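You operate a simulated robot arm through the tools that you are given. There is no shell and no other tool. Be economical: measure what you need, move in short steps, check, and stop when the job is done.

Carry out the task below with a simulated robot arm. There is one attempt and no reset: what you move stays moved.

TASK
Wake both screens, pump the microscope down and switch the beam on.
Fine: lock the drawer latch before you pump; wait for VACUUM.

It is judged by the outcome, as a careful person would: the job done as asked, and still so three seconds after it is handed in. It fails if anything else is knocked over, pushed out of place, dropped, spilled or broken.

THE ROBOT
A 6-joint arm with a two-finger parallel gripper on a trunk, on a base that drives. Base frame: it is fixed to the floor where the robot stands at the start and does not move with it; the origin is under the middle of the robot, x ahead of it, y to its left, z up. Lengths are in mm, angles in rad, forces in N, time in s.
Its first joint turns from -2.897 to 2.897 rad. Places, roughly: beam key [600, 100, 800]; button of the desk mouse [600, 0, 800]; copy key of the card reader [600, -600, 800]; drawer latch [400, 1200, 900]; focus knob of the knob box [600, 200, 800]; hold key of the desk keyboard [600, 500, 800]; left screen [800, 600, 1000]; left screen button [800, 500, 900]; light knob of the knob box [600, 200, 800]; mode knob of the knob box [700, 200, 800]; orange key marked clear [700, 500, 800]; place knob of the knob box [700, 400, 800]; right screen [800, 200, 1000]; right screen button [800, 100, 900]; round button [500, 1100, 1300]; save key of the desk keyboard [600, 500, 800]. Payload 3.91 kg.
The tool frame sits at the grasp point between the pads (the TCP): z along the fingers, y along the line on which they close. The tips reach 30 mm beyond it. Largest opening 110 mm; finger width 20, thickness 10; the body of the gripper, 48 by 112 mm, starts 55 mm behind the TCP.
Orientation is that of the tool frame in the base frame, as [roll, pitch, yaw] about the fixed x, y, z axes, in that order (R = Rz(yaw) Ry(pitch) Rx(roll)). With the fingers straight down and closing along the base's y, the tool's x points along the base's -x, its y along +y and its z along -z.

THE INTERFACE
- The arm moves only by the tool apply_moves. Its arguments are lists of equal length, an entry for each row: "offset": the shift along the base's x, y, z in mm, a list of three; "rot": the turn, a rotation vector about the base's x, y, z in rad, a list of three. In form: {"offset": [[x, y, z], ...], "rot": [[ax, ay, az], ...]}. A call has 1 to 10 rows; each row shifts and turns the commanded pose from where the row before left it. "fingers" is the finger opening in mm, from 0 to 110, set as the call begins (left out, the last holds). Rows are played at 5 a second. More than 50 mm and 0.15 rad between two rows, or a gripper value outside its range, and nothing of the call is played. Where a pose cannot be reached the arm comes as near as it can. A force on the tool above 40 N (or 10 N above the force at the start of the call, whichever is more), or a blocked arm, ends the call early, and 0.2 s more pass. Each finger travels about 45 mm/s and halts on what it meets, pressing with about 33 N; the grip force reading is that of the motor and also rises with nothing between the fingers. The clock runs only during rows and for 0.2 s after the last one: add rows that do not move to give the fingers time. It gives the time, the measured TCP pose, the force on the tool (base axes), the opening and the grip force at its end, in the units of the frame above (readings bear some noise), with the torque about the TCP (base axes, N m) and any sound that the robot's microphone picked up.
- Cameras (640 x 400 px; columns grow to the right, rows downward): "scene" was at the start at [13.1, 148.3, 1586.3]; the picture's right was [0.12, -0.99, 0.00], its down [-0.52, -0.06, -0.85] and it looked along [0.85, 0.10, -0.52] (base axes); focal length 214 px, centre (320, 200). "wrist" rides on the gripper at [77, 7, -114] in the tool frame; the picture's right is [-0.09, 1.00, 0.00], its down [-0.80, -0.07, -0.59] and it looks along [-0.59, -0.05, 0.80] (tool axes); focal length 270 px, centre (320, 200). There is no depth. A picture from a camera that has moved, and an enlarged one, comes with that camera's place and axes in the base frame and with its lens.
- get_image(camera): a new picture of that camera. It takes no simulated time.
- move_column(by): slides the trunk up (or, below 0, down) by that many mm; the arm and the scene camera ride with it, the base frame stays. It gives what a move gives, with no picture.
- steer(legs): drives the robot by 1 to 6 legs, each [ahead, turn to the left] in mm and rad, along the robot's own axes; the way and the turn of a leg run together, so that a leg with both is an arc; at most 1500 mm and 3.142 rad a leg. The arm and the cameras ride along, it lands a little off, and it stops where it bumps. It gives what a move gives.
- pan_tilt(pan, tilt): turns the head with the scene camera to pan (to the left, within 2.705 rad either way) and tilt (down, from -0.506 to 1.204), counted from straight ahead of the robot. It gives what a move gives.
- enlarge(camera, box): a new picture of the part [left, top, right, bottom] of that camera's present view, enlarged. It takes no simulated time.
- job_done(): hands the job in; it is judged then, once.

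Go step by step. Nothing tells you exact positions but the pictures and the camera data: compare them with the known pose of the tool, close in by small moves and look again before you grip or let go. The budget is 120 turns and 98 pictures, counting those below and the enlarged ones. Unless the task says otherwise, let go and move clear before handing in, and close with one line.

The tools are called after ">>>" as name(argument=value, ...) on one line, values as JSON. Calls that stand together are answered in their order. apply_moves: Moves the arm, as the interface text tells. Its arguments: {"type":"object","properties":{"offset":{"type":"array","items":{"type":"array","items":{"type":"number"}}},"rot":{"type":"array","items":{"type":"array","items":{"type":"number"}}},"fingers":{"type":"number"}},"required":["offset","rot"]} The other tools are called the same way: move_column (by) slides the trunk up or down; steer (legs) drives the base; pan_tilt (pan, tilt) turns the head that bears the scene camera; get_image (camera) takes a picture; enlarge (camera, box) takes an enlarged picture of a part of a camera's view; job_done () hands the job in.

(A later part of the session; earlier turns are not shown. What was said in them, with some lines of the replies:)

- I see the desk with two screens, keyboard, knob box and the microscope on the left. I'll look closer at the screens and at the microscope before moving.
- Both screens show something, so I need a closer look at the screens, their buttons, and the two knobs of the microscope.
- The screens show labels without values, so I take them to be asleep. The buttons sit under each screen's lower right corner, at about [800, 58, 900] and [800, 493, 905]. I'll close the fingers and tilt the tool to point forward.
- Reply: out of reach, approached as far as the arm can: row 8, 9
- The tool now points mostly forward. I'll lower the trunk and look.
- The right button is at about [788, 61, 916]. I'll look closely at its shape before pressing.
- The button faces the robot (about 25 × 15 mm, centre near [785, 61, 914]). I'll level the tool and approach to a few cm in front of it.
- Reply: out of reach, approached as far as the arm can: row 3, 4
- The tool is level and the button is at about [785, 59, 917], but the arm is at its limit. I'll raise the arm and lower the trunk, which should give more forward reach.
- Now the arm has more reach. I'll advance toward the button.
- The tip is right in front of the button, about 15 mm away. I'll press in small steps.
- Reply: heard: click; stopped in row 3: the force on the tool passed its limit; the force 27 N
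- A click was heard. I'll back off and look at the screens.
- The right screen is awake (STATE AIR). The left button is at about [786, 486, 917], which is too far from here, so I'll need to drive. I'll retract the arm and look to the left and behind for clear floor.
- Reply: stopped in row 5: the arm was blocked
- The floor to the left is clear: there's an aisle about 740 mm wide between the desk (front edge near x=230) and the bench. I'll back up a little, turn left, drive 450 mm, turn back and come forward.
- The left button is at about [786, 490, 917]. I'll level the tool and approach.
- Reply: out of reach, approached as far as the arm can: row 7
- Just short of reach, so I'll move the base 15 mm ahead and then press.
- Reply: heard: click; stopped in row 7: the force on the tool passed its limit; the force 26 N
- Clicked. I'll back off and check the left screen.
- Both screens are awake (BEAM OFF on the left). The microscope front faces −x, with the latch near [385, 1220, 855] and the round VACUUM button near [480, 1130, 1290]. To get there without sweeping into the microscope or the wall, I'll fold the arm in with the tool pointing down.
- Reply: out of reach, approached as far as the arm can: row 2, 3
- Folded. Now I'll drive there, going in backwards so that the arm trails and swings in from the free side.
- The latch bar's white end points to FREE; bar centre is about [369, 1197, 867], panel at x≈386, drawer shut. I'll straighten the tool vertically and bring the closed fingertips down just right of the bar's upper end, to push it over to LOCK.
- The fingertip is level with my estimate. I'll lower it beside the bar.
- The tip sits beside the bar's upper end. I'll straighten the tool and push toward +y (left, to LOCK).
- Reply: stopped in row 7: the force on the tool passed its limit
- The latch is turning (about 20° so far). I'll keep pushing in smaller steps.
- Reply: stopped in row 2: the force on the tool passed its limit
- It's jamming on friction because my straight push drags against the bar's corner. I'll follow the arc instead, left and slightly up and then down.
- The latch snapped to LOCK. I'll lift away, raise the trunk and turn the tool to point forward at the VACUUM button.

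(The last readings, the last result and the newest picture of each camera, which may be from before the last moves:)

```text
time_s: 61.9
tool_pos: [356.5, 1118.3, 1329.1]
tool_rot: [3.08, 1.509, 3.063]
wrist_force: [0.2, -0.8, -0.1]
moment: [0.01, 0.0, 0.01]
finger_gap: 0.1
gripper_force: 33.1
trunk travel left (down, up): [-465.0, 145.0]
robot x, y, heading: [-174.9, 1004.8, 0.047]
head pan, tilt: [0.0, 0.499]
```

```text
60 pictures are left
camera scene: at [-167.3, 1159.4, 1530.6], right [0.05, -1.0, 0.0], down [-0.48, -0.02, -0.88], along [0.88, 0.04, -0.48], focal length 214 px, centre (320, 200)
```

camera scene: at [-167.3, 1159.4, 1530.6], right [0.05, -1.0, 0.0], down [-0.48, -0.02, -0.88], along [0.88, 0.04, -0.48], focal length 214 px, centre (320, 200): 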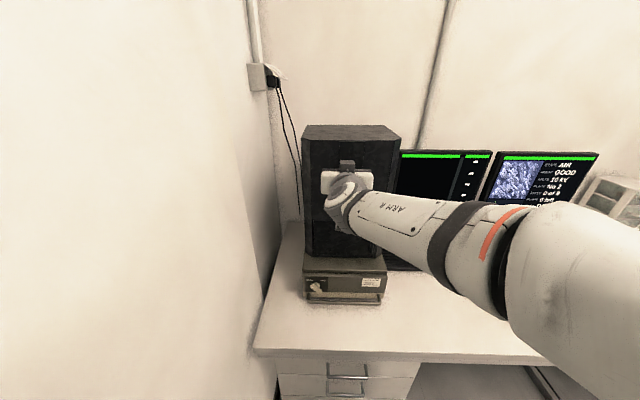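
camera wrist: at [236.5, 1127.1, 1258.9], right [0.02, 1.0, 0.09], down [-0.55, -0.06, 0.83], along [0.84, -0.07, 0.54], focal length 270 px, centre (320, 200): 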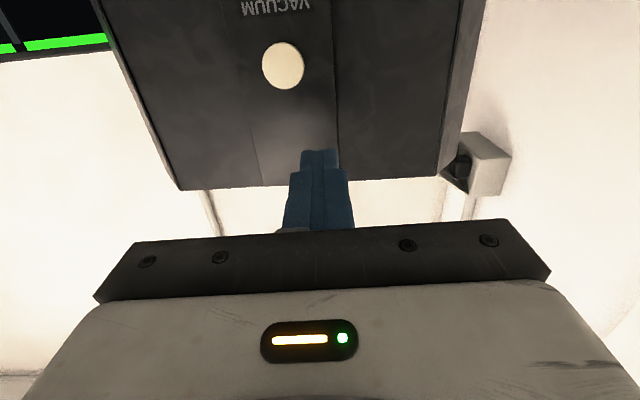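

The VACUUM button is at about [453, 1093, 1283]. I'll line up in front of it.

>>> apply_moves(offset=[[5, -10, -20], [12, -10, -20], [15, -4, -4], [12, 0, 0]], rot=[[0, -0.06, 0], [0, 0, 0], [0, 0, 0], [0, 0, 0]])

>>> get_image(camera="wrist")

```text
time_s: 62.9
tool_pos: [401.9, 1094.7, 1285.0]
tool_rot: [1.409, 1.567, 1.386]
wrist_force: [-0.5, 0.3, 0.2]
moment: [0.02, -0.02, 0.0]
finger_gap: 0.1
gripper_force: 33.3
trunk travel left (down, up): [-465.0, 145.0]
robot x, y, heading: [-175.6, 1013.0, 0.047]
head pan, tilt: [0.0, 0.499]
```

```text
59 pictures are left
camera wrist: at [286.5, 1102.7, 1207.5], right [0.02, 1.0, 0.09], down [-0.6, -0.06, 0.8], along [0.8, -0.07, 0.59], focal length 270 px, centre (320, 200)
```

wrist: 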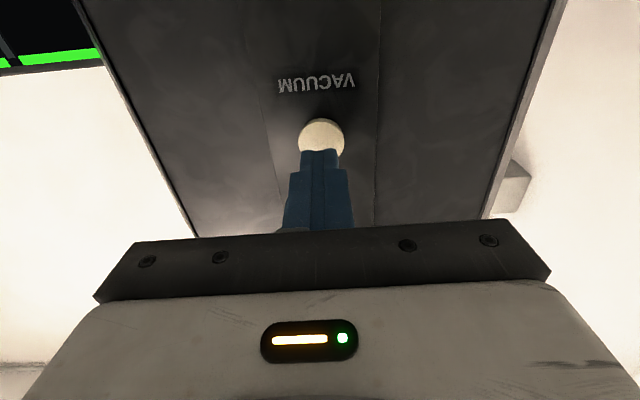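

Aligned. Pressing in small steps, stopping on contact.

>>> apply_moves(offset=[[6, -2, -3], [5, 0, 0], [4, 0, 0], [3, 0, 0], [3, 0, 0], [3, 0, 0], [3, 0, 0], [3, 0, 0]], rot=[[0, 0, 0], [0, 0, 0], [0, 0, 0], [0, 0, 0], [0, 0, 0], [0, 0, 0], [0, 0, 0], [0, 0, 0]])

>>> get_image(camera="wrist")

>>> enlarge(camera="scene", box=[390, 130, 610, 270])

```text
time_s: 64.8
tool_pos: [423.6, 1094.3, 1282.6]
tool_rot: [1.524, 1.568, 1.509]
wrist_force: [-29.3, -2.7, 0.2]
moment: [-0.03, -0.01, 0.02]
finger_gap: 0.3
gripper_force: 33.5
trunk travel left (down, up): [-465.0, 145.0]
robot x, y, heading: [-175.1, 1011.3, 0.047]
head pan, tilt: [0.0, 0.499]
heard: click
stopped in row 8: the force on the tool passed its limit (the readings are from after the stop); the commanded pose is now the measured one
```

```text
58 pictures are left
camera wrist: at [308.6, 1100.8, 1205.1], right [0.02, 1.0, 0.09], down [-0.6, -0.06, 0.8], along [0.8, -0.07, 0.59], focal length 270 px, centre (320, 200)
```

wrist: 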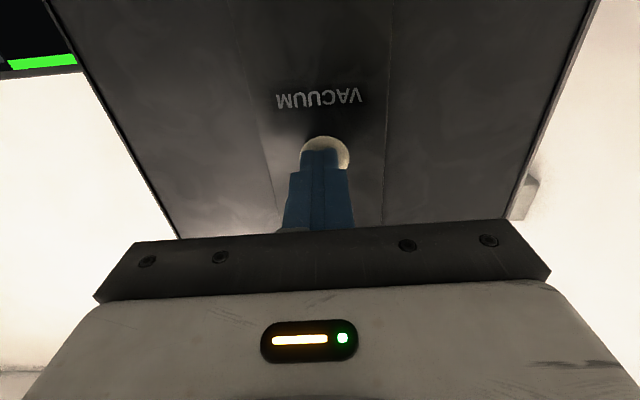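

```text
2.86 times, centred on (500, 200) of scene
camera zoom: at [-174.0, 1158.7, 1530.8], right [0.05, -1.0, 0.0], down [-0.47, -0.02, -0.88], along [0.88, 0.04, -0.47], focal length 613 px, centre (-194, 200)
```

zoom: 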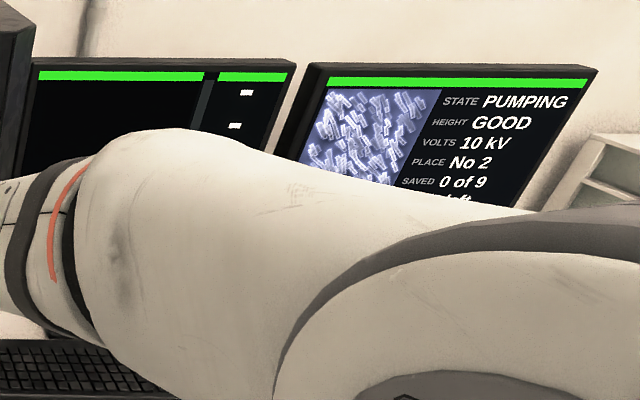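

The state is PUMPING. I'll back off and fold the arm with the tool pointing down, ready to drive to the beam key.

>>> apply_moves(offset=[[-20, 0, 0], [-15, 0, 10], [-15, 0, 10], [-15, 0, 10], [-15, 0, 10], [-15, 0, 8], [-15, 0, 8], [-15, 0, 8], [-15, 0, 8], [-15, 0, 8]], rot=[[0, 0, 0], [0, 0.1, 0], [0, 0.149, 0], [0, 0.149, 0], [0, 0.149, 0], [0, 0.149, 0], [0, 0.149, 0], [0, 0.149, 0], [0, 0.149, 0], [0, 0.149, 0]])

>>> apply_moves(offset=[[-10, -10, 0], [-10, -10, 0]], rot=[[0, 0.149, 0], [0, 0.12, 0]])

>>> enlarge(camera="scene", box=[390, 130, 610, 270])

```text
time_s: 67.0
tool_pos: [273.4, 1095.0, 1360.6]
tool_rot: [-3.125, 0.273, 3.138]
wrist_force: [0.3, 0.3, 1.5]
moment: [0.02, 0.0, -0.02]
finger_gap: 0.0
gripper_force: 33.2
trunk travel left (down, up): [-465.0, 145.0]
robot x, y, heading: [-176.7, 1011.5, 0.05]
head pan, tilt: [0.0, 0.499]
```

```text
time_s: 67.6
tool_pos: [254.7, 1073.1, 1358.0]
tool_rot: [-3.124, 0.002, 3.139]
wrist_force: [1.2, -0.4, 0.4]
moment: [0.0, -0.01, 0.0]
finger_gap: 0.2
gripper_force: 33.2
trunk travel left (down, up): [-465.0, 145.0]
robot x, y, heading: [-177.4, 1008.3, 0.044]
head pan, tilt: [0.0, 0.499]
```

```text
2.86 times, centred on (500, 200) of scene
camera zoom: at [-167.4, 1159.2, 1530.6], right [0.05, -1.0, 0.0], down [-0.48, -0.02, -0.88], along [0.88, 0.04, -0.48], focal length 613 px, centre (-194, 200)
```

zoom: 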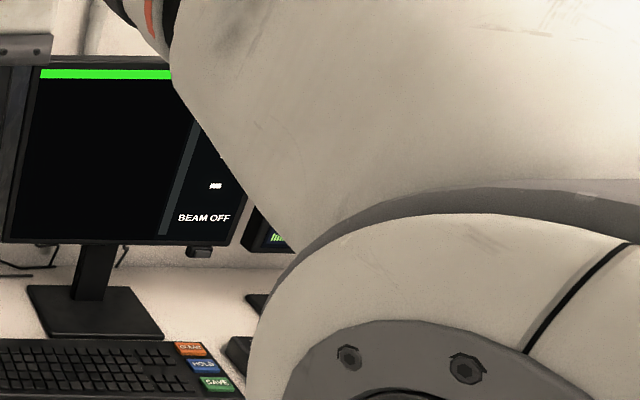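

Now driving back: turn right, go 820 mm, turn left, and forward.

>>> steer(legs=[[0, -1.618], [820, 0], [0, 1.571], [170, 0]])

>>> get_image(camera="scene")

>>> get_image(camera="wrist")

```text
time_s: 80.8
tool_pos: [447.8, 262.5, 1357.9]
tool_rot: [-3.125, 0.003, -3.14]
wrist_force: [0.1, 0.3, 0.0]
moment: [0.0, 0.01, 0.01]
finger_gap: 0.1
gripper_force: 33.3
trunk travel left (down, up): [-465.0, 145.0]
robot x, y, heading: [22.2, 190.4, 0.061]
head pan, tilt: [0.0, 0.499]
```

```text
55 pictures are left
camera scene: at [24.6, 341.7, 1530.6], right [0.06, -1.0, 0.0], down [-0.48, -0.03, -0.88], along [0.88, 0.05, -0.48], focal length 214 px, centre (320, 200)
```

scene: 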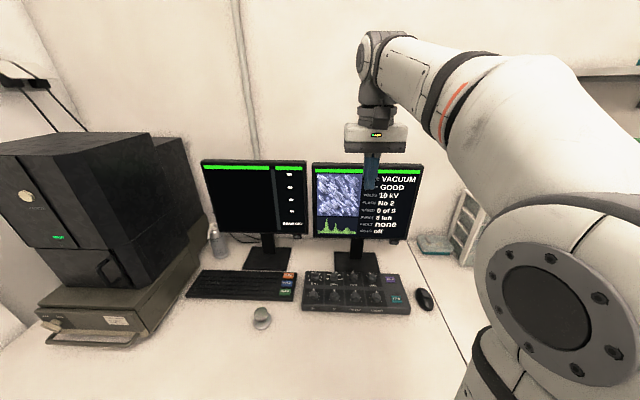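

```text
54 pictures are left
camera wrist: at [369.5, 269.8, 1471.9], right [0.09, 1.0, -0.02], down [0.8, -0.06, 0.6], along [0.59, -0.07, -0.8], focal length 270 px, centre (320, 200)
```

wrist: 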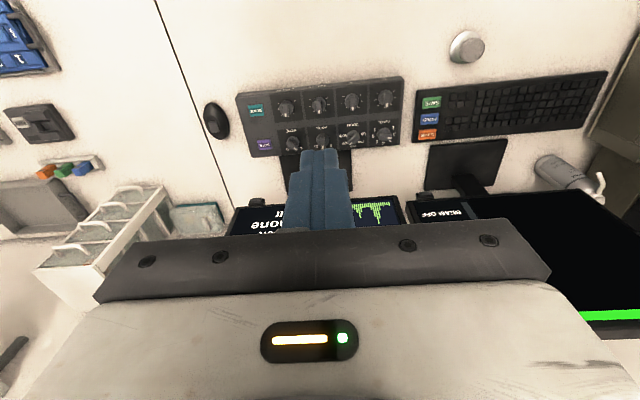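

The state is now VACUUM. I'll read the keys on the knob box to find the BEAM key.

>>> enlarge(camera="wrist", box=[225, 70, 345, 160])

>>> enlarge(camera="scene", box=[300, 155, 430, 320])

```text
4.44 times, centred on (285, 115) of wrist
camera zoom: at [369.5, 269.8, 1471.9], right [0.09, 1.0, -0.02], down [0.8, -0.06, 0.6], along [0.59, -0.07, -0.8], focal length 1201 px, centre (476, 578)
```

zoom: 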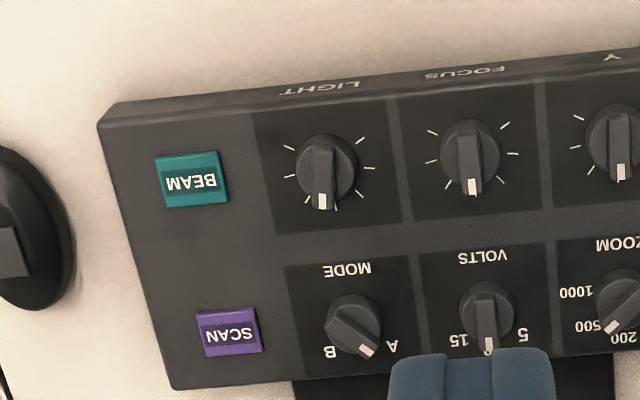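

```text
2.42 times, centred on (365, 238) of scene
camera zoom: at [24.6, 341.7, 1530.6], right [0.06, -1.0, 0.0], down [-0.48, -0.03, -0.88], along [0.88, 0.05, -0.48], focal length 520 px, centre (211, 109)
```

zoom: 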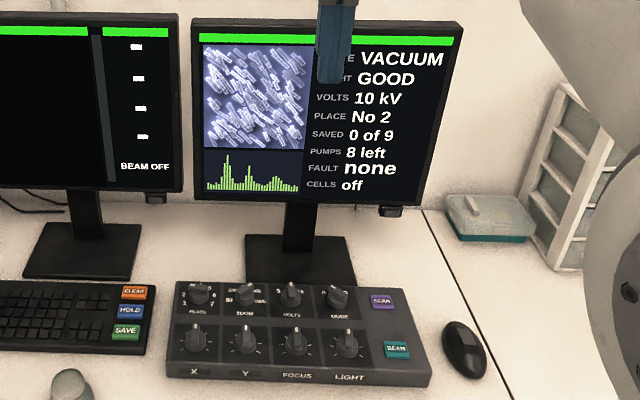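

VACUUM is confirmed with no fault. The BEAM key is teal, at about [567, 84, 824]. I'll move above it, lower the trunk and look again.

>>> apply_moves(offset=[[20, -30, 0], [20, -30, 0], [20, -30, 0], [20, -30, 0], [20, -30, 0], [19, -28, 0]], rot=[[0, 0, 0], [0, 0, 0], [0, 0, 0], [0, 0, 0], [0, 0, 0], [0, 0, 0]])

>>> move_column(by=-380)

>>> get_image(camera="wrist")

>>> get_image(camera="scene")

```text
time_s: 82.2
tool_pos: [567.0, 85.1, 1356.9]
tool_rot: [-3.125, 0.003, -3.14]
wrist_force: [-0.1, -1.0, 0.9]
moment: [-0.04, 0.01, 0.01]
finger_gap: 0.0
gripper_force: 33.4
trunk travel left (down, up): [-465.0, 145.0]
robot x, y, heading: [16.0, 189.4, 0.06]
head pan, tilt: [0.0, 0.499]
```

```text
time_s: 85.8
tool_pos: [564.4, 85.3, 977.8]
tool_rot: [-3.123, 0.006, -3.141]
wrist_force: [-1.0, 0.1, 0.0]
moment: [0.0, -0.01, 0.01]
finger_gap: 0.0
gripper_force: 32.8
trunk travel left (down, up): [-85.0, 525.0]
robot x, y, heading: [16.1, 192.3, 0.06]
head pan, tilt: [0.0, 0.499]
```

```text
51 pictures are left
camera wrist: at [487.3, 92.6, 1091.3], right [0.09, 1.0, -0.02], down [0.8, -0.06, 0.6], along [0.6, -0.07, -0.8], focal length 270 px, centre (320, 200)
```

wrist: 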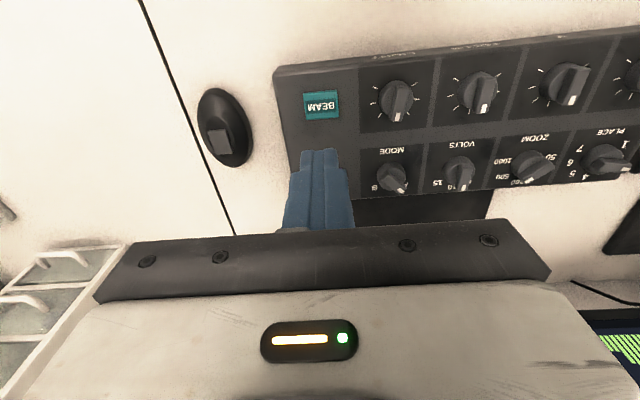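

```text
50 pictures are left
camera scene: at [22.8, 341.7, 1150.6], right [0.06, -1.0, 0.0], down [-0.48, -0.03, -0.88], along [0.88, 0.05, -0.48], focal length 214 px, centre (320, 200)
```

scene: 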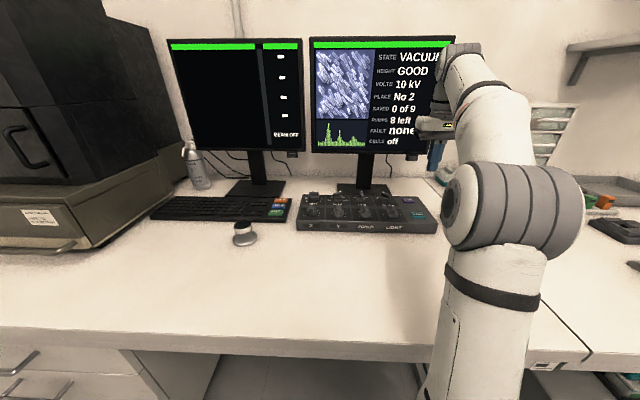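

The key is at about [570, 82, 824], nearly under the fingertips. I'll descend to just above it and check.

>>> apply_moves(offset=[[3, -2, -35], [2, -1, -35], [0, 0, -25]], rot=[[0, 0, 0], [0, 0, 0], [0, 0, 0]])

>>> get_image(camera="wrist")

>>> get_image(camera="scene")

```text
time_s: 86.6
tool_pos: [570.3, 82.7, 882.9]
tool_rot: [-3.126, 0.006, -3.14]
wrist_force: [-0.3, 0.3, 0.0]
moment: [-0.01, -0.01, 0.0]
finger_gap: 0.0
gripper_force: 32.7
trunk travel left (down, up): [-85.0, 525.0]
robot x, y, heading: [15.8, 191.7, 0.057]
head pan, tilt: [0.0, 0.499]
```

```text
49 pictures are left
camera wrist: at [492.5, 90.0, 996.0], right [0.09, 1.0, -0.02], down [0.8, -0.06, 0.6], along [0.6, -0.07, -0.8], focal length 270 px, centre (320, 200)
```

wrist: 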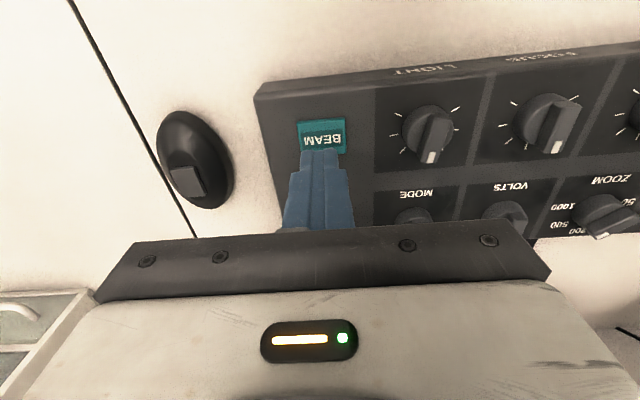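

```text
48 pictures are left
camera scene: at [22.7, 341.8, 1150.6], right [0.06, -1.0, 0.0], down [-0.48, -0.03, -0.88], along [0.88, 0.05, -0.48], focal length 214 px, centre (320, 200)
```

scene: 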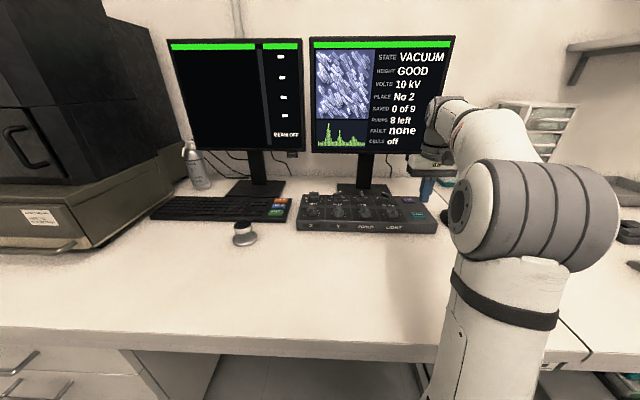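

Aligned over BEAM, about 28 mm above. Pressing down in small steps.

>>> apply_moves(offset=[[-1, -1, -12], [0, 0, -8], [0, 0, -4], [0, 0, -3], [0, 0, -3], [0, 0, -3], [0, 0, -3], [0, 0, -3], [0, 0, -3]], rot=[[0, 0, 0], [0, 0, 0], [0, 0, 0], [0, 0, 0], [0, 0, 0], [0, 0, 0], [0, 0, 0], [0, 0, 0], [0, 0, 0]])

>>> enlarge(camera="scene", box=[160, 30, 470, 240])

```text
time_s: 88.6
tool_pos: [569.5, 81.5, 840.9]
tool_rot: [-3.123, 0.006, -3.141]
wrist_force: [1.0, 0.2, -0.7]
moment: [0.02, -0.05, -0.02]
finger_gap: 0.3
gripper_force: 33.0
trunk travel left (down, up): [-85.0, 525.0]
robot x, y, heading: [19.9, 191.1, 0.058]
head pan, tilt: [0.0, 0.499]
```

```text
1.90 times, centred on (315, 135) of scene
camera zoom: at [22.8, 341.7, 1150.6], right [0.06, -1.0, 0.0], down [-0.48, -0.03, -0.88], along [0.88, 0.05, -0.48], focal length 408 px, centre (330, 324)
```

zoom: 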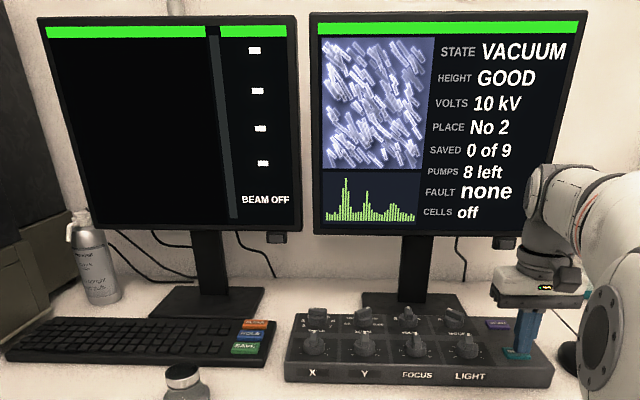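

No contact yet (tip at about z 811). I'll check the wrist view, then continue.

>>> get_image(camera="wrist")

>>> apply_moves(offset=[[0, 0, -3], [0, 0, -3], [0, 0, -3], [0, 0, -3]], rot=[[0, 0, 0], [0, 0, 0], [0, 0, 0], [0, 0, 0]])

>>> get_image(camera="wrist")

>>> enlarge(camera="scene", box=[160, 30, 470, 240])

```text
46 pictures are left
camera wrist: at [491.3, 88.4, 954.2], right [0.09, 1.0, -0.02], down [0.8, -0.06, 0.6], along [0.6, -0.07, -0.8], focal length 270 px, centre (320, 200)
```

wrist: 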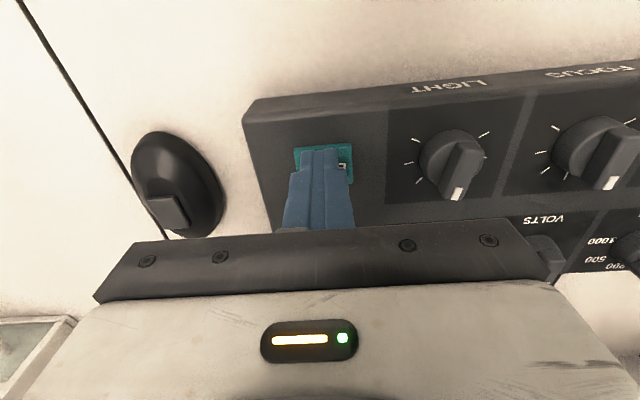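

```text
time_s: 89.6
tool_pos: [569.9, 81.8, 829.7]
tool_rot: [-3.124, 0.01, -3.141]
wrist_force: [2.1, -1.2, 11.6]
moment: [0.05, 0.0, 0.01]
finger_gap: 0.1
gripper_force: 33.0
trunk travel left (down, up): [-85.0, 525.0]
robot x, y, heading: [18.8, 193.2, 0.059]
head pan, tilt: [0.0, 0.499]
heard: click
```

```text
45 pictures are left
camera wrist: at [490.7, 89.0, 943.6], right [0.09, 1.0, -0.02], down [0.8, -0.06, 0.6], along [0.6, -0.07, -0.8], focal length 270 px, centre (320, 200)
```

wrist: 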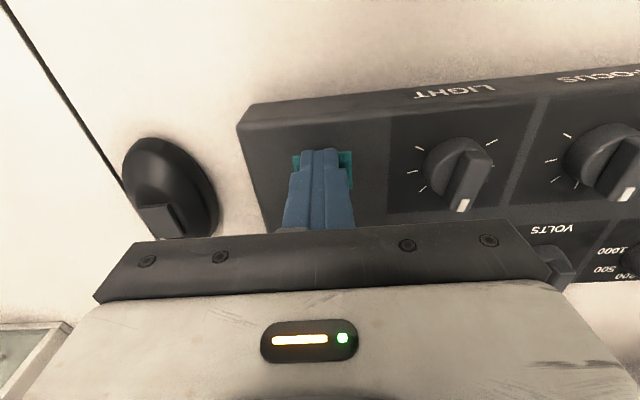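

```text
1.90 times, centred on (315, 135) of scene
camera zoom: at [22.2, 341.8, 1150.8], right [0.06, -1.0, 0.0], down [-0.48, -0.03, -0.88], along [0.88, 0.05, -0.48], focal length 408 px, centre (330, 324)
```

zoom: 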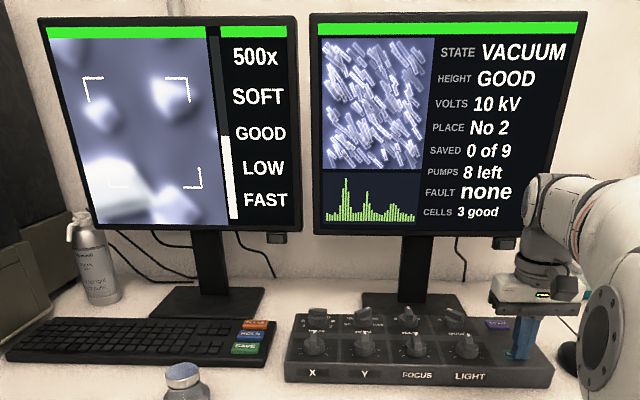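

The beam is on: the left screen shows a live image. I'll lift straight up, clear of the key, and verify.

>>> apply_moves(offset=[[0, 0, 15], [0, 0, 35], [0, 0, 40], [0, 0, 40]], rot=[[0, 0, 0], [0, 0, 0], [0, 0, 0], [0, 0, 0]])

>>> get_image(camera="scene")

```text
time_s: 90.6
tool_pos: [570.0, 81.2, 959.1]
tool_rot: [-3.124, 0.004, -3.14]
wrist_force: [-0.6, 0.3, -0.4]
moment: [-0.04, 0.02, -0.04]
finger_gap: 0.0
gripper_force: 33.0
trunk travel left (down, up): [-85.0, 525.0]
robot x, y, heading: [17.8, 187.1, 0.062]
head pan, tilt: [0.0, 0.499]
```

```text
43 pictures are left
camera scene: at [22.9, 341.7, 1150.6], right [0.06, -1.0, 0.0], down [-0.48, -0.03, -0.88], along [0.88, 0.05, -0.48], focal length 214 px, centre (320, 200)
```

scene: 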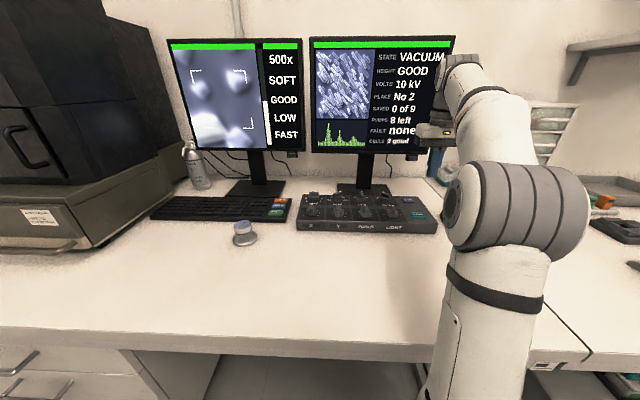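

Everything is stable: both screens are awake, the state is VACUUM with no fault, the beam is on, the latch is locked and the arm is clear. Handing in.

>>> job_done()

```text
The job is handed in.
```

The job is done: both screens are awake, the drawer latch was locked before pumping, the microscope reached VACUUM with no fault, and the beam is on with the arm clear.
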